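You operate a simulated robot arm through the tools that you are given. There is no shell and no other tool.

The job below is to be done with a simulated robot arm. You get a single attempt, and the scene is never put back.

## Task
Wax the dull patch on the dresser with the yellow pad.
Fine: the wax is in the yellow jar; close it again and put the pad back where it lay. A coat counts when it lies all over at full strength: go over it till it gets no stronger.
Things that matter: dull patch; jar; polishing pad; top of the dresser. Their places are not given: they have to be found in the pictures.

The check looks at the end state, three seconds after you hand in, the way a careful person would. Anything else that was tipped, shoved, dropped, spilled or broken makes it a failure.

## Robot
A 6-joint arm with a two-finger gripper, fixed in place. Base frame: the origin is at the foot of the arm, x ahead of it, y to its left, z up. Units: mm, rad, N and s.
With the tool pointing down near the work surface it reaches from about 300 to 640 mm from the base axis. Its first joint turns from -2.897 to 2.897 rad. Payload 3.18 kg.
The tool frame sits at the grasp point between the pads (the TCP): z along the fingers, y along the line on which they close. The tips reach 30 mm beyond it. The gripper opens to 144 mm. The gripper's body begins 103 mm behind the TCP.
Orientation is that of the tool frame in the base frame, as a unit quaternion [x, y, z, w]. With the fingers straight down and closing along the base's y, the tool's x points along the base's -x, its y along +y and its z along -z.

## Interface
- The arm moves only by the tool send_rows. Its argument "steps" is text: rows parted by semicolons, each of 7 numbers parted by spaces: the shift along the tool's x, y, z in units of 40 mm (1.0 is 40 mm), then the turn, a rotation vector about the tool's x, y, z in units of 5 degrees (1.0 is 5 degrees), then the opening in per cent of the stroke, from 0 (shut) to 100 (fully open). In form: tx ty tz ax ay az claw; .... A call has 1 to 20 rows; each row shifts and turns the commanded pose from where the row before left it, along the tool's axes as they then stand. A call with a number of a shift or a turn outside -1 to 1 is refused whole. A row lasts 0.2 s, in which the tool goes at most 50 mm and 0.15 rad; a call with a longer step from one row to the next is refused whole, and so is a gripper value outside its range. A pose out of reach is approached as far as the arm can. The call stops where the force on the tool passes 40 N (or 10 N more than at its start, if that is more) or the arm is blocked; 0.2 s more then pass. The fingers move at their own pace and stop on an object; they squeeze with about 23 N. The grip force told is the motor's: it shows also when the fingers shut on nothing. Time passes only in rows, and 0.2 s behind the last, so rows that do not move let the fingers close. It gives the time, the measured TCP pose, the force on the tool (base axes), the opening and the grip force at its end, in the units of the frame above (readings bear some noise), with the torque about the TCP (base axes, N m) and any sound that the robot's microphone picked up.
- Cameras (640 x 400 px; columns grow to the right, rows downward): "scene" is fixed at [49.7, 497.1, 1387.4]; the picture's right is [-0.69, -0.72, 0.00], its down [-0.48, 0.46, -0.75] and it looks along [0.54, -0.52, -0.67] (base axes); focal length 334 px, centre (320, 200). "wrist" rides on the gripper at [76, 16, -143] in the tool frame; the picture's right is [-0.21, 0.98, 0.00], its down [-0.84, -0.18, -0.51] and it looks along [-0.50, -0.11, 0.86] (tool axes); focal length 218 px, centre (320, 200).
- snapshot(camera): a new picture of that camera. No time passes.
- point_at(camera, pixels): for up to 12 pixels [column, row] of the newest picture of that camera ("zoom" is the newest enlarged one), the place [x, y, z] in the base frame of the surface seen there, good to about 3 mm. No time passes.
- zoom(camera, box): a new picture of the part [left, top, right, bottom] of that camera's present view, enlarged. No time passes.
- close_job(): hands the job in; it is judged then, once.

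Leave the gripper open and the arm clear of the work at the hand-in unless told otherwise.

The tools are called after "Request:" as a command line: name --argument value ..., lists and objects as JSON in quotes. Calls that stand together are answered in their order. send_rows: Moves the arm, as the interface text tells. Its arguments: {"type":"object","properties":{"steps":{"type":"string"}},"required":["steps"]} The other tools are called the same way: snapshot (camera) takes a picture; point_at (camera, pixels) gives the place of the surface under pixels of a picture; zoom (camera, box) takes an enlarged picture of a part of a camera's view; close_job () hands the job in.

At the start:

```text
t: 0.0
tool_pos: [344.4, 99.3, 1023.4]
tool_rot: [0.0, 1.0, 0.002, 0.003]
force: [-0.3, 0.2, -0.2]
moment: [-0.02, 0.0, 0.0]
finger_gap: 143.8
finger_force: 0.0
```

scene: 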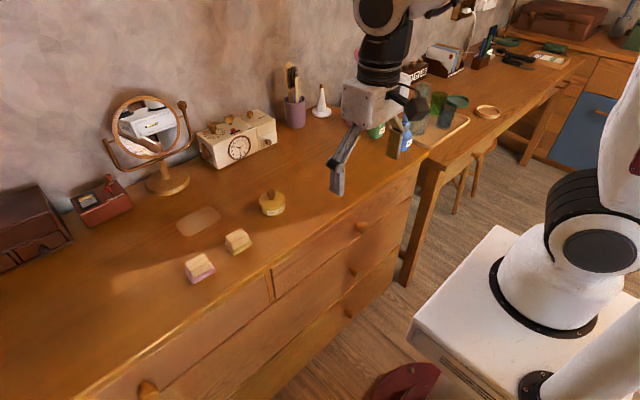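
wrist: 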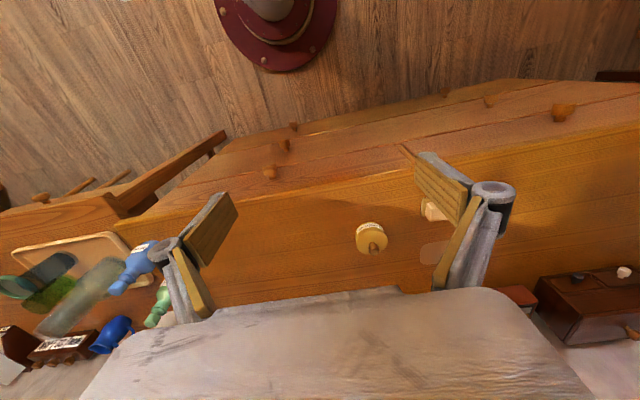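

I see the dresser with a dull patch near scene pixel (198,221), a yellow jar at (272,203), and two pads at (237,241) and (199,268). I'll zoom in to tell them apart.

Request:
zoom --camera "scene" --box '[160, 170, 320, 290]'

Request:
point_at --camera "scene" --pixels '[[272, 193], [272, 203], [272, 213], [237, 236], [240, 248], [198, 221], [178, 226], [206, 208], [221, 214], [187, 236], [199, 264], [202, 277]]'

```text
3.33 times, centred on (240, 230) of scene
```

zoom: 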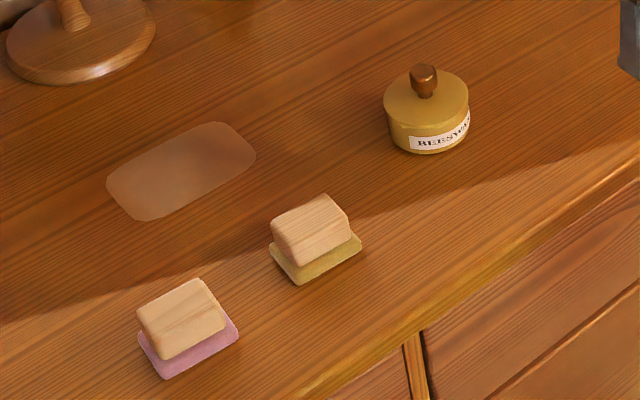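

```text
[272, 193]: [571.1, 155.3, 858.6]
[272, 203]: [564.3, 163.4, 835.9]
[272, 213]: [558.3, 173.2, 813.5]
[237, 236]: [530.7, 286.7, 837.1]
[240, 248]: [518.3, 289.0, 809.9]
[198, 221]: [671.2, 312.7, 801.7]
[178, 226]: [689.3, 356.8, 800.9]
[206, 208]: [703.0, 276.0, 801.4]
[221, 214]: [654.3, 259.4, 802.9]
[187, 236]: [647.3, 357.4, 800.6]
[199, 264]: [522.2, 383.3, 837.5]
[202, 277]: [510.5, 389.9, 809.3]
```

The dresser top is at z ≈ 801. The yellow pad is at about (525, 288) and the jar at about (566, 163). The patch is at about (671, 312), which is far out, and a pink pad is at about (518, 386). I'll check nearby obstacles next, then zoom on the jar and the pads.

Request:
point_at --camera "scene" --pixels '[[168, 180], [170, 192], [150, 130], [110, 145], [185, 105], [205, 158], [240, 150], [275, 140], [295, 115], [321, 108], [105, 205], [40, 250]]'

Request:
zoom --camera "scene" --box '[247, 180, 297, 220]'

Request:
zoom --camera "wrist" --box '[340, 190, 460, 270]'

```text
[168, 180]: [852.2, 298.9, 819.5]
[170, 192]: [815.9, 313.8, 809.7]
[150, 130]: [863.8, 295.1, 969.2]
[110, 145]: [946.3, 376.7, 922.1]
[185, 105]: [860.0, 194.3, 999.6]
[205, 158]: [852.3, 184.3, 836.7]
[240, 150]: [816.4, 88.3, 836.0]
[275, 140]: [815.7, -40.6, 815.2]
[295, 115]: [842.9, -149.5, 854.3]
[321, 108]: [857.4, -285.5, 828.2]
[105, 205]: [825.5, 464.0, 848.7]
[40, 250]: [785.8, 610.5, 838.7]
```

```text
10.00 times, centred on (272, 200) of scene
```

zoom: 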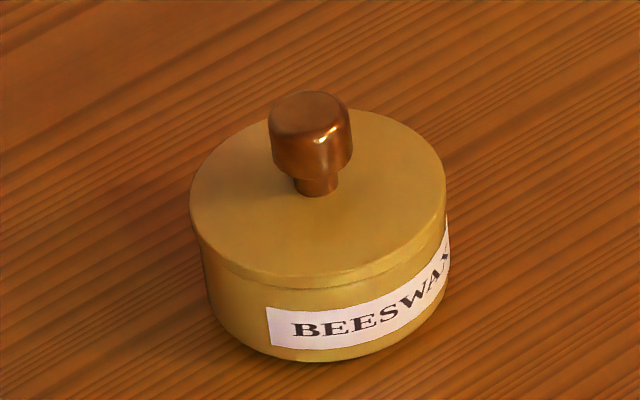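

```text
5.00 times, centred on (400, 230) of wrist
```

zoom: 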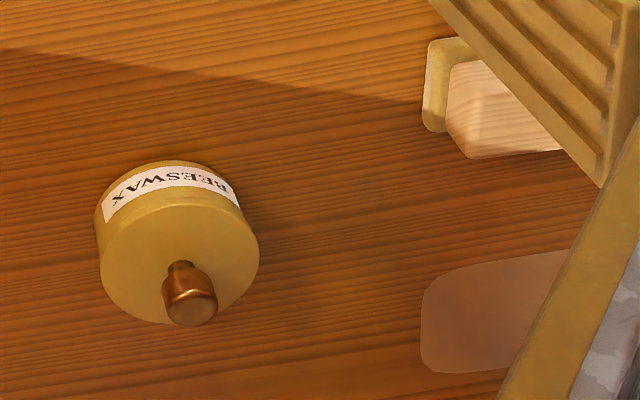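

The jar is a round tin with a flat lid and a copper knob. I'll get precise points of the knob, lid rim and pad from the wrist zoom.

Request:
point_at --camera "zoom" --pixels '[[190, 312], [190, 280], [115, 260], [180, 210], [258, 258], [140, 318], [160, 166], [440, 60], [432, 120], [480, 110], [430, 300], [435, 368]]'

Request:
zoom --camera "scene" --box '[212, 222, 262, 262]'

```text
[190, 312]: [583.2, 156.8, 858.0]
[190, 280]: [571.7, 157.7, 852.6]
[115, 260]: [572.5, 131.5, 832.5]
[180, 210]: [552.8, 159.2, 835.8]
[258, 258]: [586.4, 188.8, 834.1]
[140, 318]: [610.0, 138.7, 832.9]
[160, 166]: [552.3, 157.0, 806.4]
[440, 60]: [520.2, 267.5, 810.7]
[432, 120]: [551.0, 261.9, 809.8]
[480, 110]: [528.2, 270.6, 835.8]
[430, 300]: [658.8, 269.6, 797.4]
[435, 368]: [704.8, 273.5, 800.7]
```

```text
10.00 times, centred on (237, 242) of scene
```

zoom: 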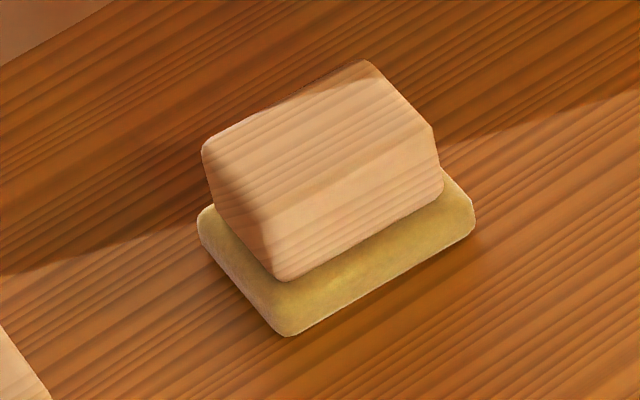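

Next, the pad block corners and felt corners from the scene zoom.

Request:
point_at --camera "zoom" --pixels '[[208, 150], [368, 66], [430, 130], [268, 218], [320, 140], [203, 216], [288, 330], [470, 222], [285, 275], [436, 185], [350, 240], [240, 220]]'

```text
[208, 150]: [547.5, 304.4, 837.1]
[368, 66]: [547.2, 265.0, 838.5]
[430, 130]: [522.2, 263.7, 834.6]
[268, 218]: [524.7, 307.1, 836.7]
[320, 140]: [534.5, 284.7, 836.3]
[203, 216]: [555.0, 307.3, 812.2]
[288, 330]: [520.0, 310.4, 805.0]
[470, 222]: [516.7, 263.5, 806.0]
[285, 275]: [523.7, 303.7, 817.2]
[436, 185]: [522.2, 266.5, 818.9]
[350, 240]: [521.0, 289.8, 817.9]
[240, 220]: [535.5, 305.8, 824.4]
```

The pad is a block 26 mm (x) by 42 mm (y) with its top at z≈837. It sits on a felt of about 40×48 mm centred near (535, 286). The jar centre is near (582, 159). I'm moving above the jar to look at it from close with the wrist camera.

Request:
send_rows --steps "-0.85 0.214 0.225 0 0 0 100; -0.85 0.214 0.225 0 0 0 100; -0.85 0.214 0.225 0 0 0 100; -0.85 0.214 0.225 0 0 0 100; -0.85 0.214 0.225 0 0 0 100; -0.85 0.214 0.225 0 0 0 100; -0.85 0.214 0.225 0 0 0 100; 0 0 0 0 0 0 100"

Request:
snapshot --camera "wrist"

Request:
snapshot --camera "scene"

```text
t: 1.8
tool_pos: [563.1, 153.6, 929.4]
tool_rot: [0.0, 1.0, 0.002, 0.006]
force: [0.2, 0.0, 0.1]
moment: [0.0, 0.02, 0.0]
finger_gap: 143.8
finger_force: 0.0
out of reach, approached as far as the arm can: row 4, 5, 6, 7
```

```text
taken
```

wrist: 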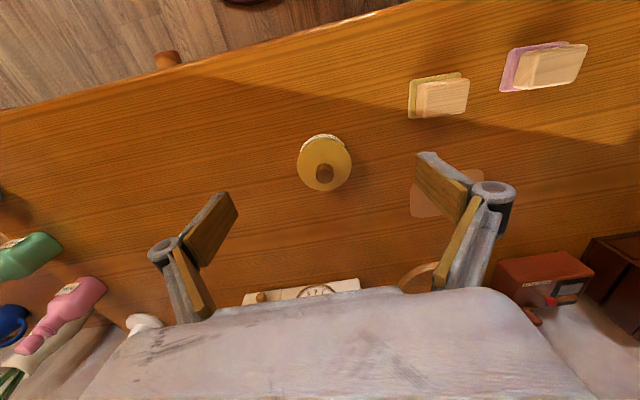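

```text
taken
```

scene: 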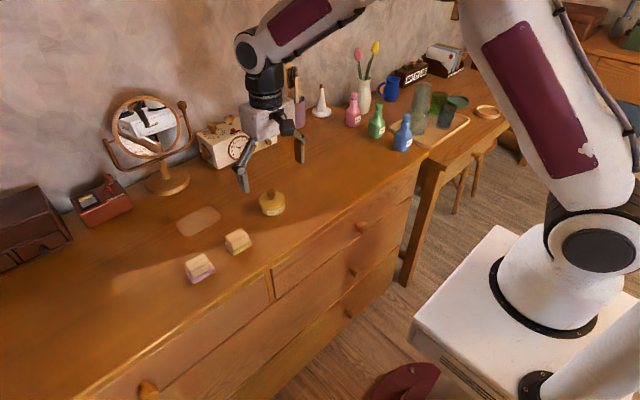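

The vertical reach stopped short at radius ~584 mm for this height, so I'll tilt the gripper outward to reach further. From here the wrist view shows the jar at (324,162), the pads at (440,95) and (545,65), and the patch at (430,195). I'm zooming in for precise points.

Request:
zoom --camera "wrist" --box '[284, 127, 364, 197]'

Request:
point_at --camera "zoom" --pixels '[[320, 370], [320, 400], [320, 240], [105, 270], [540, 270], [320, 130], [320, 70], [170, 400], [470, 400], [300, 340], [380, 370], [255, 370]]'

```text
5.71 times, centred on (324, 162) of wrist
```

zoom: 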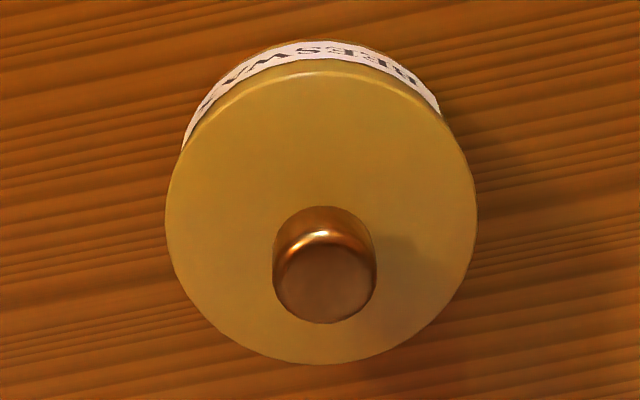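

```text
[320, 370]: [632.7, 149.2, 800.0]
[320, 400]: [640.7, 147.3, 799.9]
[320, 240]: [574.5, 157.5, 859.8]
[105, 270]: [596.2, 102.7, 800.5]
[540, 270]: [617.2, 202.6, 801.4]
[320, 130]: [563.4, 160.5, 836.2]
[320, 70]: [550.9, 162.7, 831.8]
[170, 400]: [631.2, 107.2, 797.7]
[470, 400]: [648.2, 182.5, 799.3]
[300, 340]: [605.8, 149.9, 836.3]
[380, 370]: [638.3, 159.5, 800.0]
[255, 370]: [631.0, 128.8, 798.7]
```

Request:
point_at --camera "zoom" --pixels '[[325, 285], [280, 285], [372, 285], [325, 318], [325, 245], [172, 230], [470, 220], [320, 80], [320, 358], [240, 230], [420, 230], [325, 215]]'

Request:
zoom --camera "wrist" --box '[395, 60, 485, 130]'

Request:
zoom --camera "scene" --box '[168, 198, 228, 243]'

Request:
point_at --camera "zoom" --pixels '[[90, 290], [165, 415], [560, 170], [400, 105], [120, 370], [330, 250], [250, 370], [520, 115], [250, 185], [540, 210], [92, 320], [430, 270]]'

```text
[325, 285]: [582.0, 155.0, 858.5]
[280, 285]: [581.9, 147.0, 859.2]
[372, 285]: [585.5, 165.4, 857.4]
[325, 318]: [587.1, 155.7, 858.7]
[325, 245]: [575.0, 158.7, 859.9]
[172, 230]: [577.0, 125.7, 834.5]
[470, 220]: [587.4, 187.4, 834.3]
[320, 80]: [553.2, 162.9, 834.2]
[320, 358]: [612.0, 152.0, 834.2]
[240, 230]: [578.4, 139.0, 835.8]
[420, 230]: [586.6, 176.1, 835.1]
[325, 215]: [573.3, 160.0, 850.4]
```

```text
5.71 times, centred on (440, 95) of wrist
```

zoom: 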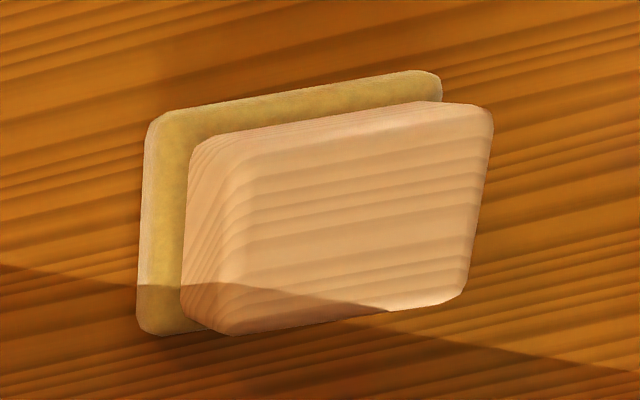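

```text
8.89 times, centred on (198, 220) of scene
```

zoom: 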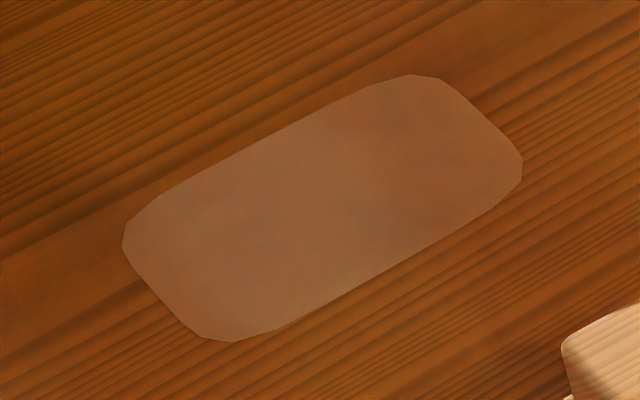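

```text
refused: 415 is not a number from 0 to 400
```

The jar centre is ≈ (582, 156.5), the lid radius ≈ 31 with its top at z≈835, and the knob radius ≈ 9 with its top at ≈859. Next, points on the patch outline in the scene zoom.

Request:
point_at --camera "zoom" --pixels '[[125, 242], [205, 335], [235, 341], [520, 160], [520, 182], [440, 78], [410, 76], [135, 220], [170, 192], [500, 205], [320, 210], [160, 290]]'

Request:
zoom --camera "wrist" --box '[395, 60, 485, 130]'

Request:
point_at --camera "zoom" --pixels '[[148, 130], [140, 325], [438, 85], [165, 115], [195, 150], [225, 325], [485, 115], [455, 295], [250, 150], [250, 310], [460, 120], [340, 220]]'

```text
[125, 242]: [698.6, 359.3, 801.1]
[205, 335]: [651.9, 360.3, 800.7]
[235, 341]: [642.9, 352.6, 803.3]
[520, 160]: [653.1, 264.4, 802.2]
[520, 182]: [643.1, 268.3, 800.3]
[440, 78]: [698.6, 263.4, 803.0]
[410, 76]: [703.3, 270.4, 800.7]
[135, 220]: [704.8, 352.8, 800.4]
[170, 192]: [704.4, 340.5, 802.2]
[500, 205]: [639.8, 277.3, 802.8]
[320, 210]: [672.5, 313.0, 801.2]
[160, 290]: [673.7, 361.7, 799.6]
```

```text
5.71 times, centred on (440, 95) of wrist
```

zoom: 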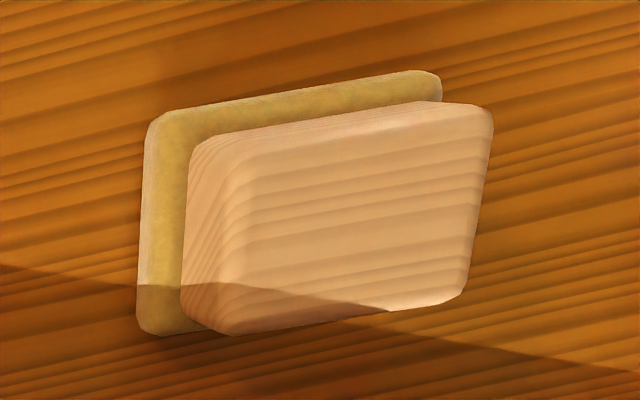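

```text
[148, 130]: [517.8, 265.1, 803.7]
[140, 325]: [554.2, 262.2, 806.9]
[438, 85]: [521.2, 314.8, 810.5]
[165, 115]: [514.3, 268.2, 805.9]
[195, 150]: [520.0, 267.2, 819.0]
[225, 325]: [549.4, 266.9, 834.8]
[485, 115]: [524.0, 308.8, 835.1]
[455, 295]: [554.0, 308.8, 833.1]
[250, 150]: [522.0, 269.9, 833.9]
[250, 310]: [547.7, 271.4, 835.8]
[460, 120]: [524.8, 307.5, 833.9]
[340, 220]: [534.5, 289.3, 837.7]
```

The patch spans about x 640–705 and y 263–361. The pad felt spans x 516–556 and y 263–313. I'll tilt the gripper outward by 30° here and see what the pose reads.

Request:
send_rows --steps "0 0 0 0 -1 0 100; 0 0 0 0 -1 0 100; 0 0 0 0 -1 0 100; 0 0 0 0 -1 0 100; 0 0 0 0 -1 0 100; 0 0 0 0 -1 0 100; 0 0 0 0 0 0 100"

```text
t: 3.4
tool_pos: [562.4, 153.8, 931.3]
tool_rot: [0.001, 0.965, 0.002, 0.262]
force: [-0.1, -0.2, 0.1]
moment: [0.02, 0.0, 0.01]
finger_gap: 144.0
finger_force: 0.0
```

The commanded pose follows the clipped one, and the tilt is 30° as wanted. Now I descend to the knob with the TCP at about (569, 156.5, 872), fingers partly open.

Request:
send_rows --steps "0.2 0.022 0.456 0 0 0 35; 0.2 0.022 0.456 0 0 0 35; 0.2 0.023 0.456 0 0 0 35; 0 0 0 0 0 0 35; 0 0 0 0 0 0 35"

Request:
snapshot --camera "wrist"

Request:
zoom --camera "scene" --box '[217, 120, 337, 220]'

```text
t: 4.6
tool_pos: [571.3, 156.7, 871.1]
tool_rot: [0.0, 0.965, 0.002, 0.261]
force: [-0.1, 1.2, 1.2]
moment: [-0.02, -0.02, -0.01]
finger_gap: 50.4
finger_force: 0.0
```

```text
taken
```

wrist: 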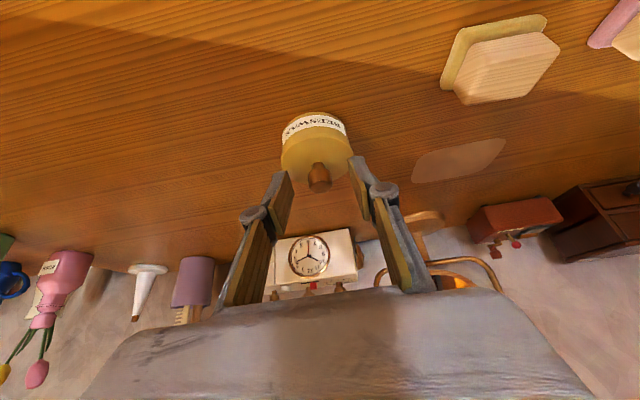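

```text
4.00 times, centred on (277, 170) of scene
```

zoom: 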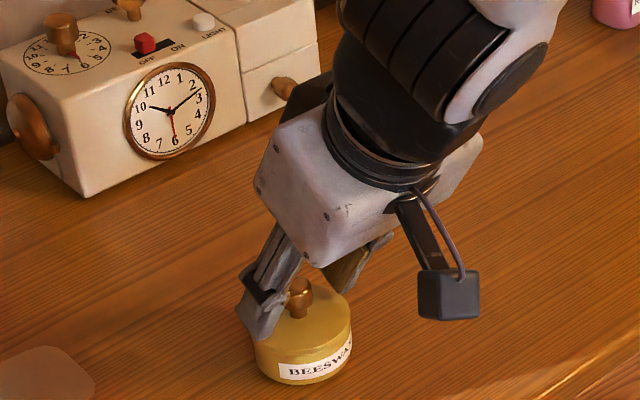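

The fingers straddle the knob. I'll zoom in to check tip height before closing.

Request:
zoom --camera "wrist" --box '[250, 100, 400, 220]'

Request:
zoom --camera "scene" --box '[257, 175, 317, 220]'

```text
3.33 times, centred on (325, 160) of wrist
```

zoom: 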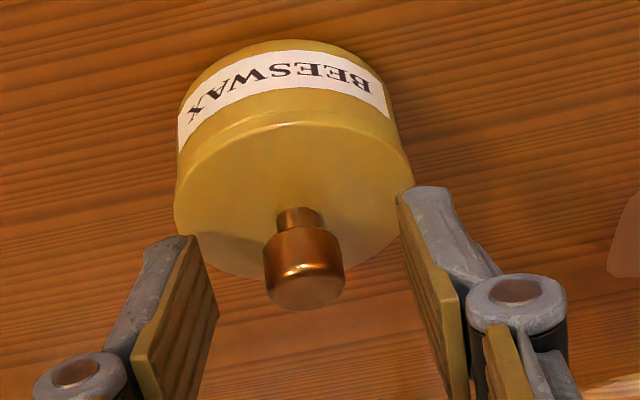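

```text
8.89 times, centred on (287, 198) of scene
```

zoom: 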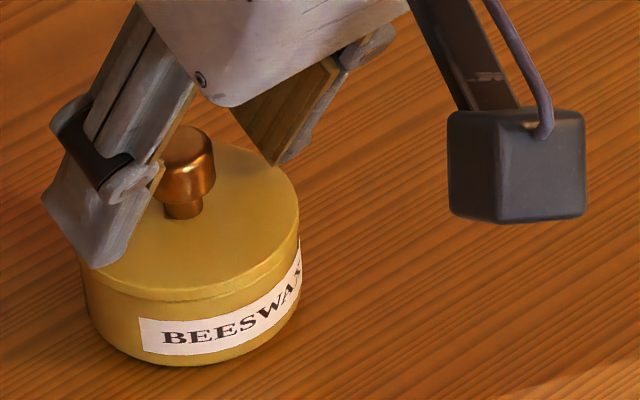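

Alignment looks good and the tips are just above the lid. Closing on the knob.

Request:
send_rows --steps "0 0 0 0 0 0 0; 0 0 0 0 0 0 0; 0 0 0 0 0 0 0; 0 0 0 0 0 0 0"

Request:
zoom --camera "wrist" --box '[250, 100, 400, 220]'

```text
t: 5.6
tool_pos: [569.1, 156.4, 870.7]
tool_rot: [0.0, 0.965, 0.001, 0.262]
force: [0.2, 0.0, 0.7]
moment: [0.01, -0.04, 0.01]
finger_gap: 18.6
finger_force: 22.7
heard: snap
```

```text
3.33 times, centred on (325, 160) of wrist
```

zoom: 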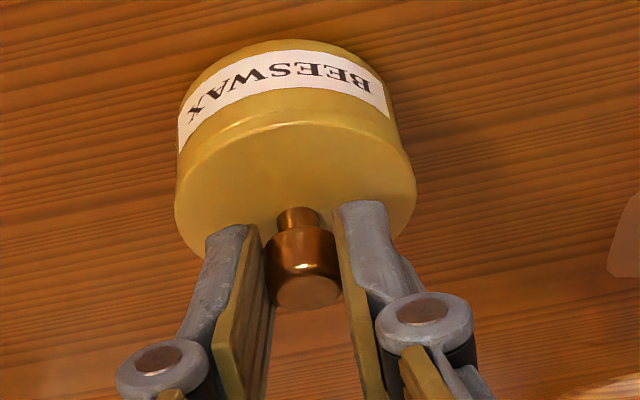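

The knob is held (gap 18.6 mm, grip 22.7 N). A "snap" was heard as the fingers closed. Now I lift slowly and watch the force.

Request:
send_rows --steps "-0.0625 0 -0.108 0 0 0 0; -0.0625 0 -0.108 0 0 0 0; 0 0 0 0 0 0 0"

Request:
zoom --camera "wrist" --box '[250, 100, 400, 220]'

Request:
zoom --camera "scene" --box '[257, 175, 317, 220]'

```text
t: 6.4
tool_pos: [569.4, 156.6, 881.8]
tool_rot: [0.0, 0.965, 0.0, 0.262]
force: [0.2, -0.6, 0.6]
moment: [-0.01, 0.0, -0.04]
finger_gap: 18.6
finger_force: 23.4
```

```text
3.33 times, centred on (325, 160) of wrist
```

zoom: 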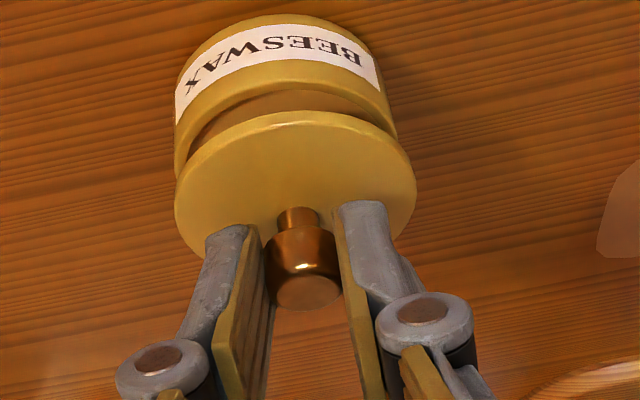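

```text
8.89 times, centred on (287, 198) of scene
```

zoom: 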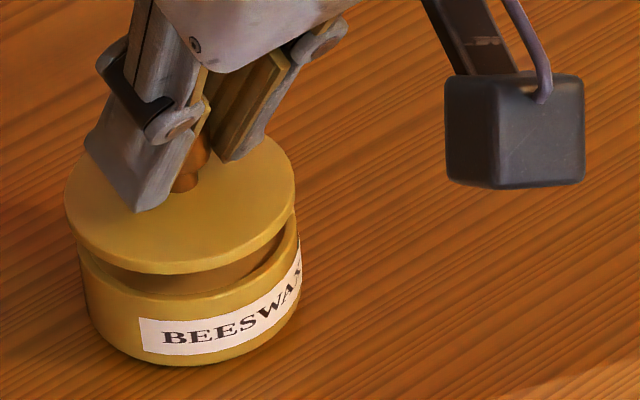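

The lid comes off freely. I'll lift it clear, carry it to the right to about y≈40, and check the jar inside and the drop spot.

Request:
send_rows --steps "-0.1875 0 -0.325 0 0 0 0; -0.1875 0 -0.325 0 0 0 0; -0.1875 0 -0.325 0 0 0 0; 0 -0.5 0 0 0 0 0; 0 -0.6 0 0 0 0 0; 0 -0.6 0 0 0 0 0; 0 -0.6 0 0 0 0 0; 0 -0.6 0 0 0 0 0; 0 0 0 0 0 0 0"

Request:
snapshot --camera "wrist"

Request:
snapshot --camera "scene"

Request:
zoom --camera "scene" --box '[237, 130, 357, 220]'

```text
t: 8.4
tool_pos: [569.0, 39.9, 923.5]
tool_rot: [0.001, 0.965, 0.0, 0.261]
force: [-0.3, -0.1, -1.1]
moment: [0.01, -0.03, 0.01]
finger_gap: 18.7
finger_force: 22.9
```

```text
taken
```

wrist: 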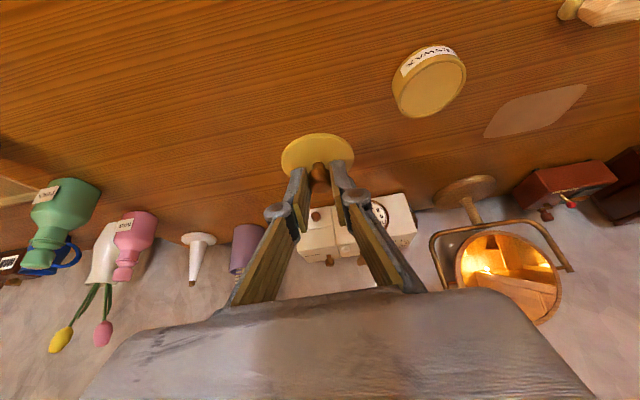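

```text
taken
```

scene: 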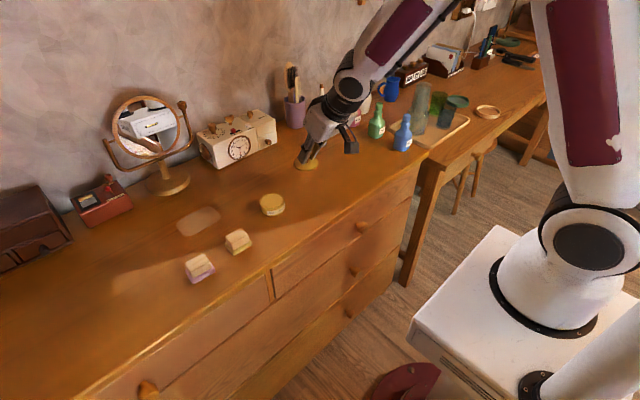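

```text
4.44 times, centred on (297, 175) of scene
```

zoom: 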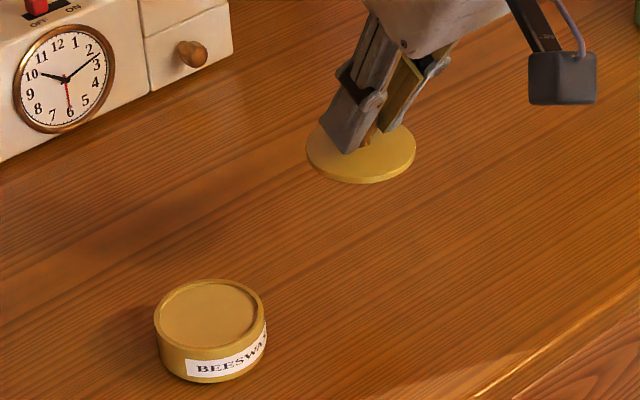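

The lid is a thin disc and the wax sits close under the rim. I'll zoom on the open jar for measurements.

Request:
zoom --camera "scene" --box '[252, 185, 292, 222]'

Request:
point_at --camera "zoom" --pixels '[[320, 200], [250, 200], [400, 200], [320, 120], [320, 270], [320, 80], [320, 92], [130, 180], [500, 180], [320, 325], [180, 200], [470, 200]]'

Request:
zoom --camera "wrist" --box '[380, 30, 480, 130]'

Request:
point_at --camera "zoom" --pixels '[[320, 200], [300, 160], [300, 250], [220, 200], [200, 100], [400, 150], [100, 100], [500, 300]]'

```text
10.81 times, centred on (272, 204) of scene
```

zoom: 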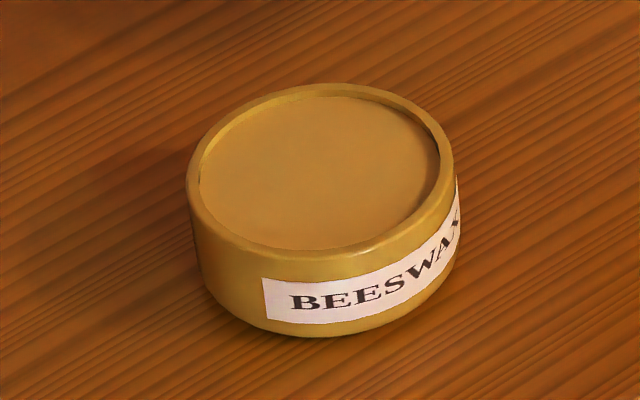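

```text
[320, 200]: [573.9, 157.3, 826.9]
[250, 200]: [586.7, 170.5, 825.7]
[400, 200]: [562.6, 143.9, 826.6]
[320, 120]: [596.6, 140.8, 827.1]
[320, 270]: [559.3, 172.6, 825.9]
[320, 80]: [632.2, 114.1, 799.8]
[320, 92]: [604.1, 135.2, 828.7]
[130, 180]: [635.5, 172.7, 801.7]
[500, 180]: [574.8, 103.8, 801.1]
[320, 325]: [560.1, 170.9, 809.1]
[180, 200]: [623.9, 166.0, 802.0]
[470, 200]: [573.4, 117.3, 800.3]
```

```text
4.00 times, centred on (430, 80) of wrist
```

zoom: 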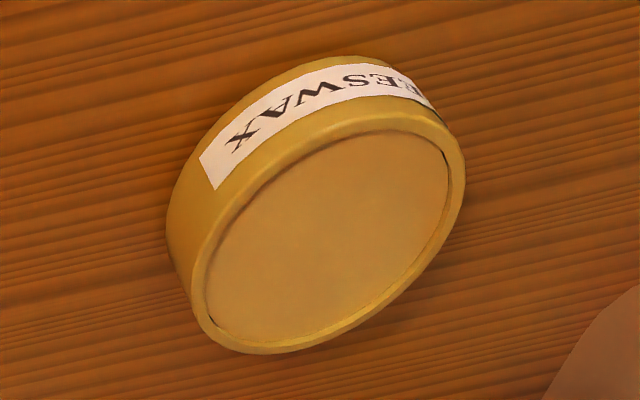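

```text
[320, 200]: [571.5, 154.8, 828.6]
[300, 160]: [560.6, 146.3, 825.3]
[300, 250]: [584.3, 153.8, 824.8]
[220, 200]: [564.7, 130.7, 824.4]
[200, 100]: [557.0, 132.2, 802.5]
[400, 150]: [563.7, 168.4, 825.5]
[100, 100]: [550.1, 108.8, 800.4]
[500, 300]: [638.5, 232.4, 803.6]
```

The wax surface is at z≈826, about 3 mm below the rim, with an inner radius of about 27. Now I lower the lid at (581, 40): first most of the way, then in small steps until contact.

Request:
send_rows --steps "0.231 0 0.4 0 0 0 0; 0.231 0 0.4 0 0 0 0; 0.231 0 0.4 0 0 0 0; 0.231 0 0.4 0 0 0 0; 0 0 0 0 0 0 0"

Request:
zoom --camera "scene" --box '[277, 130, 337, 180]'

```text
t: 9.6
tool_pos: [569.8, 37.0, 866.0]
tool_rot: [0.016, 0.965, 0.001, 0.261]
force: [0.9, 0.5, -0.1]
moment: [-0.08, 0.01, 0.01]
finger_gap: 18.5
finger_force: 22.8
out of reach, approached as far as the arm can: row 3, 4
```

```text
8.00 times, centred on (307, 155) of scene
```

zoom: 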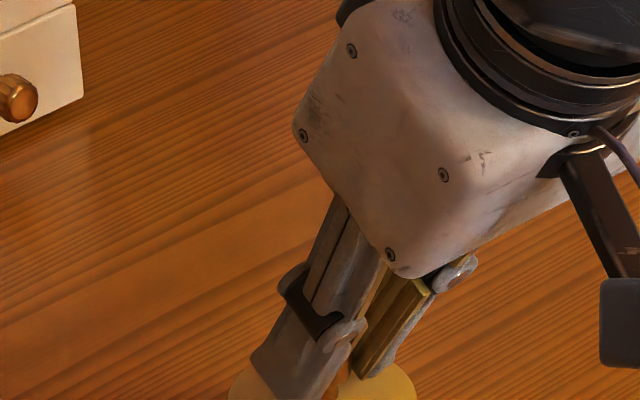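

The last part of the descent was out of reach: the wrist is near a limit at this close radius with tilt. I'll look at the arm geometry before choosing a better spot.

Request:
snapshot --camera "scene"

Request:
snapshot --camera "wrist"

```text
taken
```

scene: 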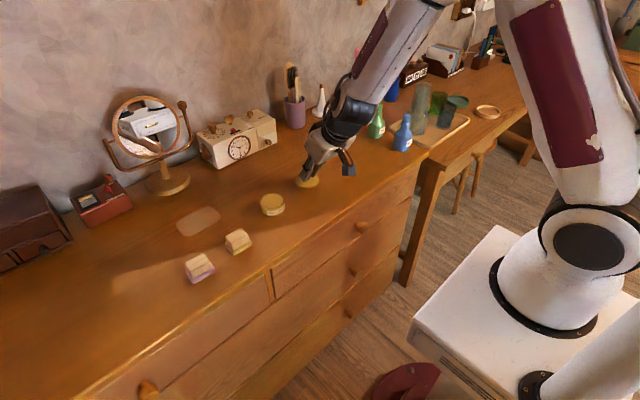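

```text
taken
```

wrist: 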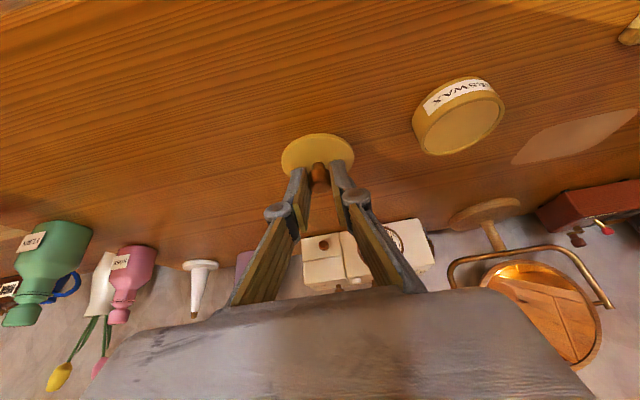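

Request:
point_at --camera "scene" --pixels '[[588, 247], [500, 245], [500, 290], [530, 170], [520, 60], [346, 115], [360, 80], [400, 20], [330, 135], [350, 95], [310, 180], [560, 130]]'

```text
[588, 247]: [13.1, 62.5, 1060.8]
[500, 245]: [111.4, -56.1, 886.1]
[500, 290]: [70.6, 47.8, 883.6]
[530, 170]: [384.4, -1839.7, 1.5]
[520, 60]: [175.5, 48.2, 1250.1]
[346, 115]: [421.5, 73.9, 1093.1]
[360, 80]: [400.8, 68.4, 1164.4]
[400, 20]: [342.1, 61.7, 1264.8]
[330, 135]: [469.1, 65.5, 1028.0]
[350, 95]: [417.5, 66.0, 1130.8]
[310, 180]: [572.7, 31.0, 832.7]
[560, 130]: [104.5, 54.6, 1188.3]
```

The geometry suggests the wrist is nearly in line with the forearm here, so a farther spot works better at this tilt. I'll raise the lid, move out to x≈656, straighten the slight yaw, and check.

Request:
send_rows --steps "-0.25 0 -0.433 0 0 0 0; -0.25 0 -0.433 0 0 0 0; -0.4655 0.02 0.269 0 0 0 0; -0.4655 0.02 0.269 0 0 -0.18 0; -0.4655 0.02 0.269 -0.07 0.05 -0.18 0; -0.4655 0.02 0.269 0 0 0 0; 0 0 0 0 0 0 0"

Request:
snapshot --camera "scene"

```text
t: 11.2
tool_pos: [648.5, 38.3, 891.5]
tool_rot: [-0.015, 0.966, 0.0, 0.259]
force: [0.1, -0.7, 0.7]
moment: [-0.01, 0.02, -0.01]
finger_gap: 18.3
finger_force: 23.2
out of reach, approached as far as the arm can: row 1, 2, 3
```

```text
taken
```

scene: 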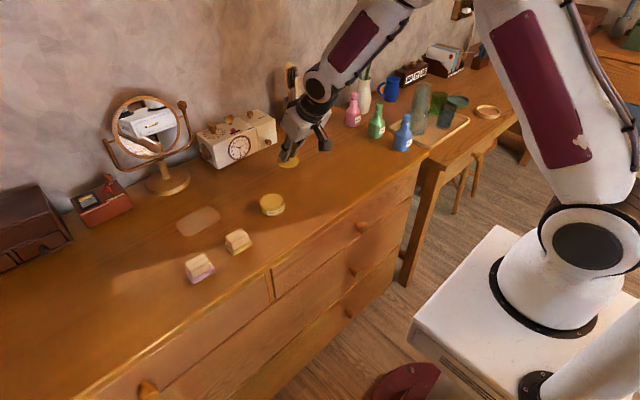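

Overcorrected slightly, so I'll straighten it (the yaw is about −1.7°), then descend to just above the dresser.

Request:
send_rows --steps "0 0 0 0.09 0 0.33 0; 0.175 0 0.303 0 0 0 0; 0.175 0 0.303 0 0 0 0; 0.125 0 0.217 0 0 0 0; 0 0 0 0 0 0 0"

Request:
zoom --camera "scene" --box '[260, 120, 340, 180]'

```text
t: 12.4
tool_pos: [649.2, 40.8, 853.0]
tool_rot: [-0.001, 0.966, -0.001, 0.26]
force: [0.7, 0.8, -0.4]
moment: [-0.02, 0.0, 0.0]
finger_gap: 18.4
finger_force: 23.0
```

```text
6.67 times, centred on (300, 150) of scene
```

zoom: 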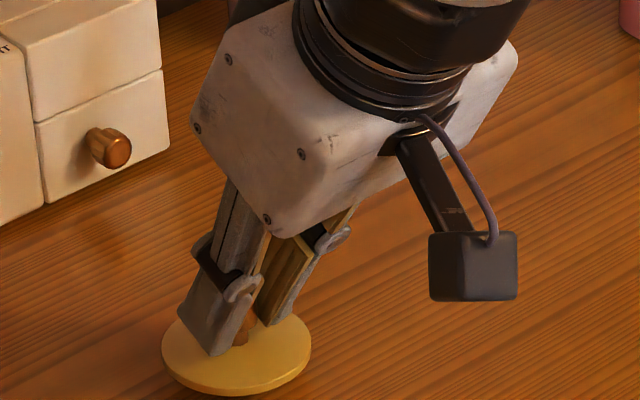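

Reached; the lid is now ~10 mm above the surface. Stepping down slowly and checking force.

Request:
send_rows --steps "0.031 0 0.054 0 0 0 0; 0.031 0 0.054 0 0 0 0; 0.025 0 0.043 0 0 0 0"

```text
t: 13.2
tool_pos: [649.2, 39.7, 848.7]
tool_rot: [0.0, 0.966, -0.001, 0.259]
force: [-0.2, 0.0, -0.3]
moment: [-0.01, 0.01, 0.02]
finger_gap: 18.5
finger_force: 23.0
```

No contact yet (z 848.7). Continuing in 2 mm steps.

Request:
send_rows --steps "0.025 0 0.043 0 0 0 0; 0.025 0 0.043 0 0 0 0; 0 0 0 0 0 0 0"

Request:
zoom --camera "scene" --box '[270, 145, 310, 175]'

```text
t: 14.0
tool_pos: [648.6, 39.4, 845.0]
tool_rot: [-0.001, 0.966, -0.001, 0.259]
force: [-0.1, -0.3, -1.4]
moment: [-0.01, 0.05, 0.01]
finger_gap: 18.8
finger_force: 23.0
```

```text
13.33 times, centred on (290, 160) of scene
```

zoom: 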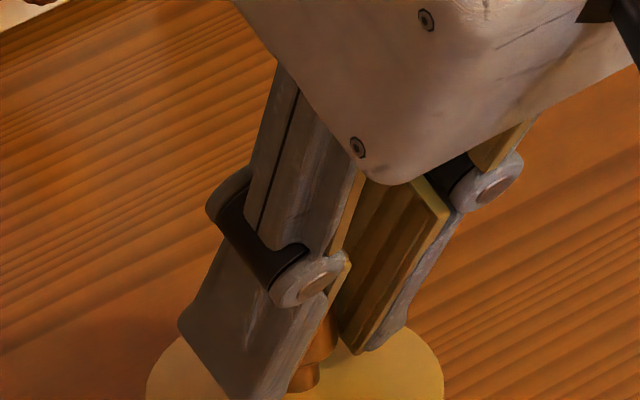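

Still no contact. Two more small steps.

Request:
send_rows --steps "0.019 0 0.032 0 0 0 0; 0 0 0 0 0 0 0"

Request:
send_rows --steps "0.019 0 0.032 0 0 0 0; 0 0 0 0 0 0 0"

```text
t: 14.6
tool_pos: [649.1, 38.9, 842.5]
tool_rot: [-0.001, 0.966, -0.001, 0.259]
force: [0.4, 0.3, 0.8]
moment: [-0.01, -0.02, 0.0]
finger_gap: 18.7
finger_force: 22.8
```

```text
t: 15.2
tool_pos: [648.9, 39.2, 841.5]
tool_rot: [0.0, 0.965, -0.001, 0.261]
force: [-1.2, -0.5, 6.9]
moment: [-0.02, -0.07, 0.07]
finger_gap: 18.6
finger_force: 22.9
```

Contact at 6.9 N, so the lid rests on the dresser. I open the fingers and back off along the tool axis.

Request:
send_rows --steps "0 0 0 0 0 0 30; 0 0 0 0 0 0 30; 0 0 0 0 0 0 30; 0 0 -0.5 0 0 0 30; 0 0 -0.8 0 0 0 30; 0 0 -0.8 0 0 0 30; 0 0 0 0 0 0 30"

Request:
zoom --camera "scene" --box '[250, 120, 350, 190]'

```text
t: 16.8
tool_pos: [606.8, 38.2, 912.8]
tool_rot: [-0.001, 0.966, -0.001, 0.259]
force: [0.6, 0.0, 0.1]
moment: [0.01, -0.03, 0.01]
finger_gap: 43.3
finger_force: 0.1
```

```text
5.71 times, centred on (300, 155) of scene
```

zoom: 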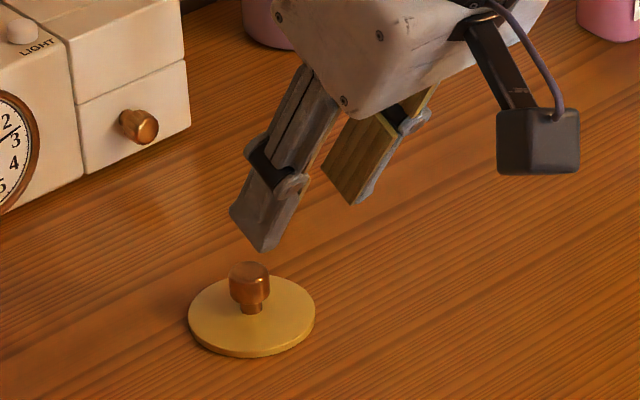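

The lid stands safely at about (661, 39). Next I reduce the tilt to 15°, move above the yellow pad at (530, 287), and yaw −4° to match the pad's angle.

Request:
send_rows --steps "0 0.9 0 0 1 0 50; 0 0.9 0 0 1 0 50; 0 0.9 0 0 1 0 50; 0.647 0.9 -0.061 0 0 0 50; 0.647 0.9 -0.061 0 0 0 50; 0.647 0.9 -0.061 0 0 0 50; 0 0.82 0 0.207 0 0.773 50; 0 0 0 0 0 0 50"

Request:
snapshot --camera "wrist"

Request:
snapshot --camera "scene"

```text
t: 18.6
tool_pos: [526.4, 290.7, 900.0]
tool_rot: [0.033, 0.991, -0.005, 0.132]
force: [0.8, -0.2, -0.5]
moment: [0.0, 0.02, -0.02]
finger_gap: 72.0
finger_force: 0.1
```

```text
taken
```

wrist: 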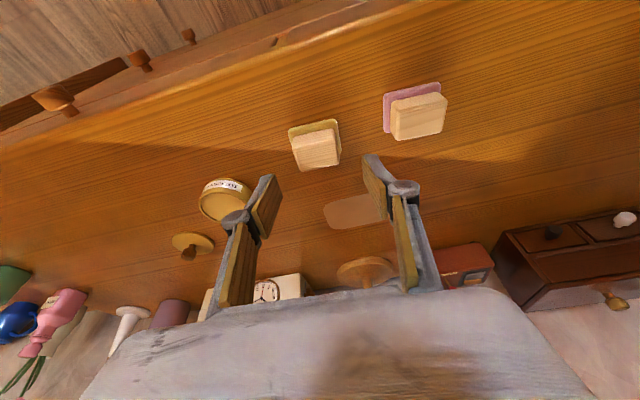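

```text
taken
```

scene: 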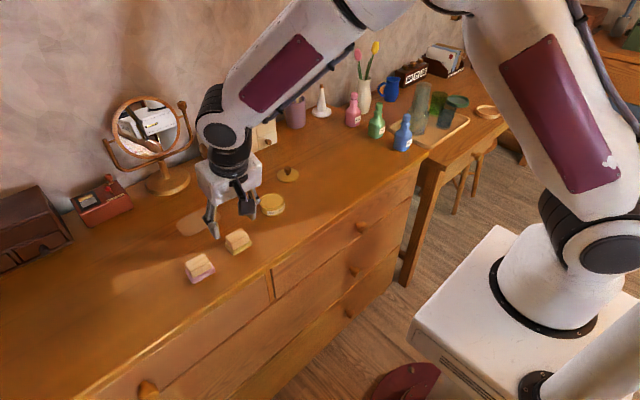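

The pose is as planned. The pad shows at (316,145) in the wrist view. I'm zooming in for its exact outline, to match the grip and remember where it lies.

Request:
zoom --camera "wrist" --box '[270, 105, 360, 180]'

Request:
point_at --camera "zoom" --pixels '[[145, 165], [490, 105], [505, 370], [180, 245], [480, 195], [500, 340], [230, 400], [340, 220], [340, 340], [190, 320], [495, 270], [480, 110]]'

```text
5.33 times, centred on (315, 142) of wrist
```

zoom: 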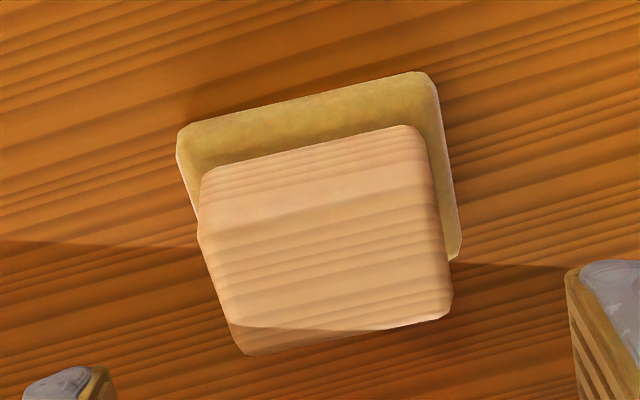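

```text
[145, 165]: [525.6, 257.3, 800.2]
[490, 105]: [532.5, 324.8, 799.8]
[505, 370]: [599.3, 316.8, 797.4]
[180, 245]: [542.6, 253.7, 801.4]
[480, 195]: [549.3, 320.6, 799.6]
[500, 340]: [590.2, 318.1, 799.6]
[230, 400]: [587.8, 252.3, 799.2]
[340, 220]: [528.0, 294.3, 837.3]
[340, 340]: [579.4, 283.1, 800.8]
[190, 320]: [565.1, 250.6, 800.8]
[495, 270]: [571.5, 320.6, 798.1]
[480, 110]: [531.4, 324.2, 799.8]
```

Request:
point_at --camera "zoom" --pixels '[[182, 160], [182, 132], [432, 80], [428, 76], [455, 252], [205, 175], [210, 235], [415, 190], [440, 310], [245, 340], [325, 265], [440, 170]]'

```text
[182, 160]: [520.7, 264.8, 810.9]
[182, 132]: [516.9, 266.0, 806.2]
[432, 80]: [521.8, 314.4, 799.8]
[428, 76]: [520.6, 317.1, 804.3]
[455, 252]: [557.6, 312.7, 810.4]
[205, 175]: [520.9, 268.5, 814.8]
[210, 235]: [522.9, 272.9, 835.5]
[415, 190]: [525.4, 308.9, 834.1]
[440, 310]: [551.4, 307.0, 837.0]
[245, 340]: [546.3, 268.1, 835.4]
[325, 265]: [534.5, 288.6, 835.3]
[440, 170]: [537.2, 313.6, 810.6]
```

The pad centre is ≈ (537, 289), yawed −4°, felt top at ≈811 and block top at ≈837. Descending so that the TCP is at (531.4, 289.4, 846), tips just above the felt.

Request:
send_rows --steps "0.075 -0.008 0.446 0 0 0 50; 0.075 -0.008 0.446 0 0 0 50; 0.075 -0.008 0.446 0 0 0 50; 0 0 0 0 0 0 50; 0 0 0 0 0 0 50"

Request:
zoom --camera "wrist" --box '[220, 100, 420, 240]'

Request:
zoom --camera "scene" --box '[197, 200, 277, 260]'

```text
t: 19.8
tool_pos: [533.3, 288.7, 843.4]
tool_rot: [0.034, 0.991, -0.005, 0.13]
force: [-0.1, -0.3, -0.1]
moment: [0.02, -0.04, -0.03]
finger_gap: 72.0
finger_force: 0.1
```

```text
2.86 times, centred on (320, 170) of wrist
```

zoom: 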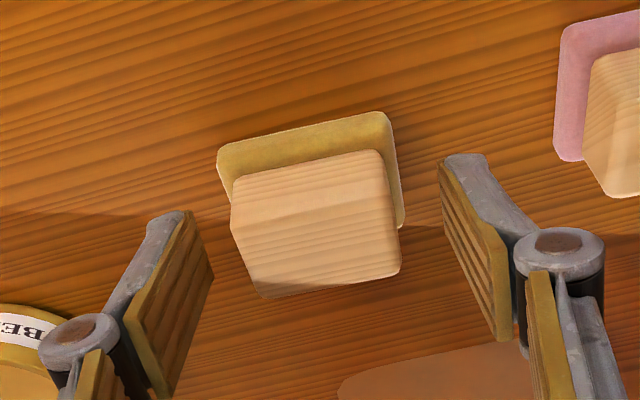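

```text
6.67 times, centred on (237, 230) of scene
```

zoom: 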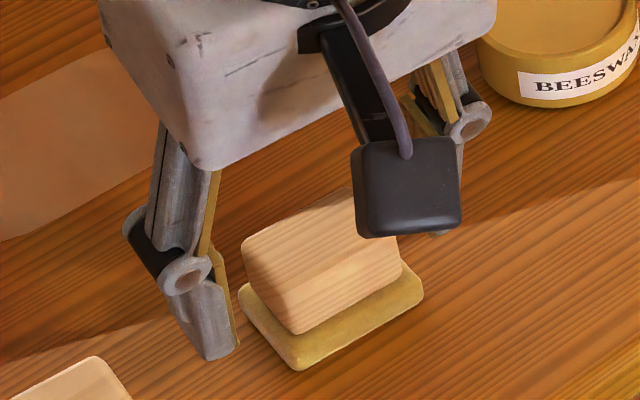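

Reading z is 843.4, slightly low, so I raise 2.5 mm and close the fingers on the block.

Request:
send_rows --steps "-0.016 0 -0.06 0 0 0 50; 0 0 0 0 0 0 50"

Request:
send_rows --steps "0 0 0 0 0 0 36; 0 0 0 0 0 0 0; 0 0 0 0 0 0 0; 0 0 0 0 0 0 0; 0 0 0 0 0 0 0"

Request:
zoom --camera "wrist" --box '[220, 100, 420, 240]'

Request:
zoom --camera "scene" --box '[197, 200, 277, 260]'

```text
t: 20.4
tool_pos: [535.1, 288.7, 847.0]
tool_rot: [0.034, 0.991, -0.005, 0.132]
force: [0.4, 0.1, 0.1]
moment: [-0.01, 0.01, 0.03]
finger_gap: 72.1
finger_force: 0.0
```

```text
t: 21.6
tool_pos: [534.9, 288.9, 845.5]
tool_rot: [0.035, 0.991, -0.005, 0.131]
force: [0.4, -0.1, 0.5]
moment: [-0.06, -0.02, 0.04]
finger_gap: 42.9
finger_force: 22.3
```

```text
2.86 times, centred on (320, 170) of wrist
```

zoom: 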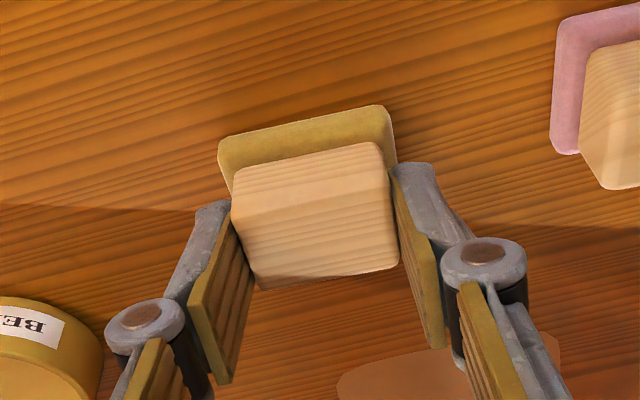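

```text
6.67 times, centred on (237, 230) of scene
```

zoom: 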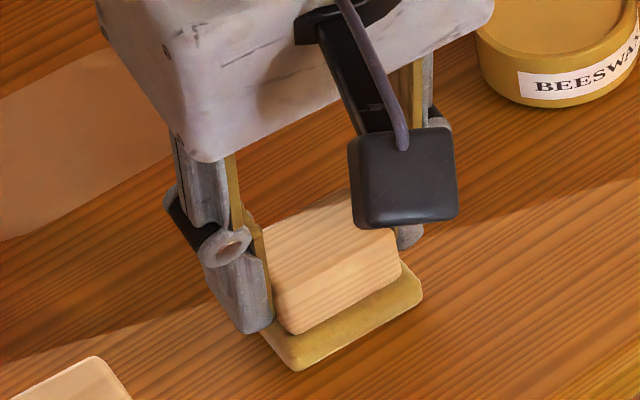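

The block is held (gap 42.9 mm, 22 N). The rest pose for the return is TCP ≈ (534.8, 288.8, 846). I'll lift 50 mm and carry the pad over the jar.

Request:
send_rows --steps "-0.108 0 -0.402 0 0 0 0; -0.108 0 -0.402 0 0 0 0; -0.108 0 -0.402 0 0 0 0; -0.325 -0.8075 0.087 0 0 0 0; -0.325 -0.8075 0.087 0 0 0 0; -0.325 -0.8075 0.087 0 0 0 0; -0.325 -0.8075 0.087 0 0 0 0; 0 0 0 0 0 0 0"

Request:
snapshot --camera "wrist"

Request:
zoom --camera "scene" --box '[232, 150, 312, 220]'

```text
t: 23.4
tool_pos: [579.1, 155.0, 899.1]
tool_rot: [0.034, 0.991, -0.005, 0.132]
force: [0.2, 0.3, -0.6]
moment: [0.01, 0.02, 0.0]
finger_gap: 43.1
finger_force: 23.5
```

```text
taken
```

wrist: 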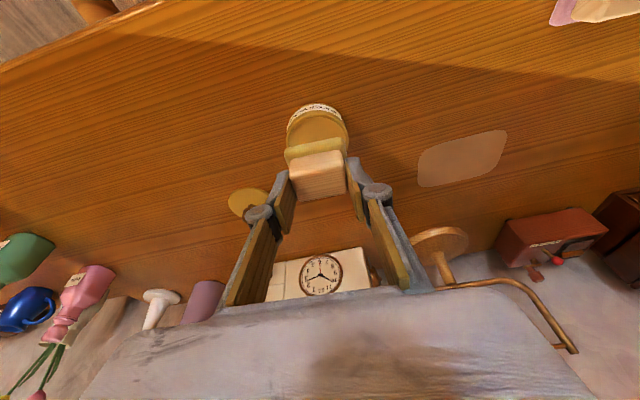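

```text
5.71 times, centred on (272, 185) of scene
```

zoom: 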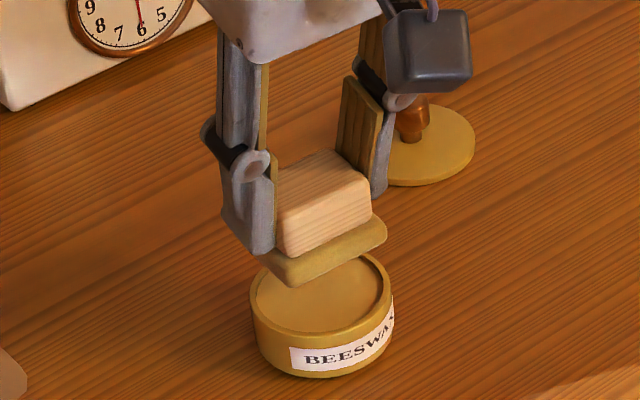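

The pad is level above the jar. Descending 19 mm, then slowly.

Request:
send_rows --steps "0.065 0.01 0.24 0 0 0 0; 0.058 0.01 0.22 0 0 0 0; 0 0 0 0 0 0 0; 0.013 0 0.048 0 0 0 0; 0 0 0 0 0 0 0"

Request:
send_rows --steps "0.013 0 0.048 0 0 0 0; 0 0 0 0 0 0 0"

Request:
zoom --camera "scene" --box '[242, 170, 302, 220]'

Request:
zoom --camera "wrist" --box '[260, 90, 380, 210]'

```text
t: 24.6
tool_pos: [580.6, 156.2, 878.0]
tool_rot: [0.034, 0.991, -0.005, 0.131]
force: [-1.0, 0.3, -1.0]
moment: [0.0, 0.02, -0.03]
finger_gap: 43.1
finger_force: 22.7
```

```text
t: 25.2
tool_pos: [580.5, 158.4, 875.7]
tool_rot: [0.034, 0.991, -0.006, 0.131]
force: [0.4, 0.2, -0.1]
moment: [-0.04, -0.01, 0.01]
finger_gap: 42.9
finger_force: 23.4
```

```text
8.00 times, centred on (272, 195) of scene
```

zoom: 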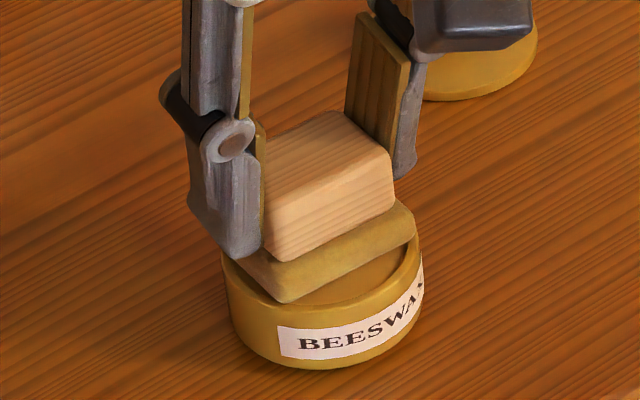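

```text
3.33 times, centred on (320, 150) of wrist
```

zoom: 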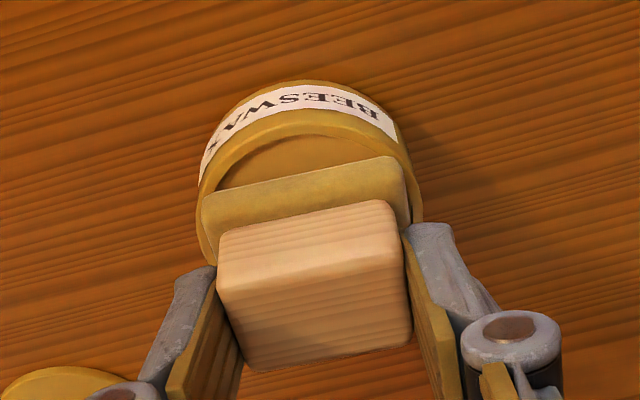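

Still no contact force. Continuing down in 1–2 mm steps.

Request:
send_rows --steps "0.010 -0.02 0.036 0 0 0 0; 0 0 0 0 0 0 0"

Request:
send_rows --steps "0.010 0 0.036 0 0 0 0; 0 0 0 0 0 0 0"

Request:
zoom --camera "scene" --box '[242, 170, 302, 220]'

```text
t: 25.8
tool_pos: [580.4, 155.1, 875.7]
tool_rot: [0.034, 0.991, -0.004, 0.132]
force: [-1.6, 4.4, 9.6]
moment: [0.15, 0.03, -0.01]
finger_gap: 43.0
finger_force: 23.2
```

```text
t: 26.4
tool_pos: [580.1, 155.4, 874.3]
tool_rot: [0.034, 0.99, -0.004, 0.134]
force: [1.0, 5.0, 26.8]
moment: [0.14, 0.05, 0.05]
finger_gap: 43.0
finger_force: 22.8
```

```text
8.00 times, centred on (272, 195) of scene
```

zoom: 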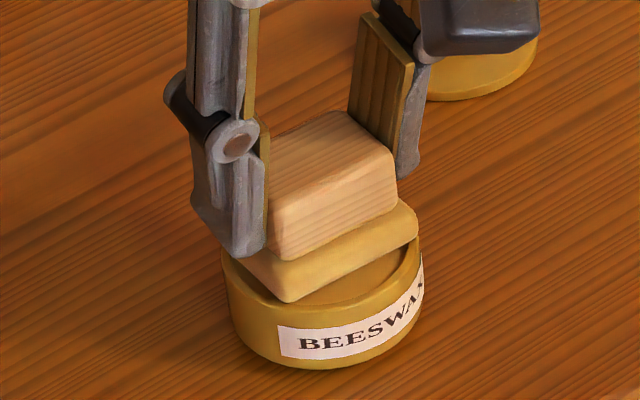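

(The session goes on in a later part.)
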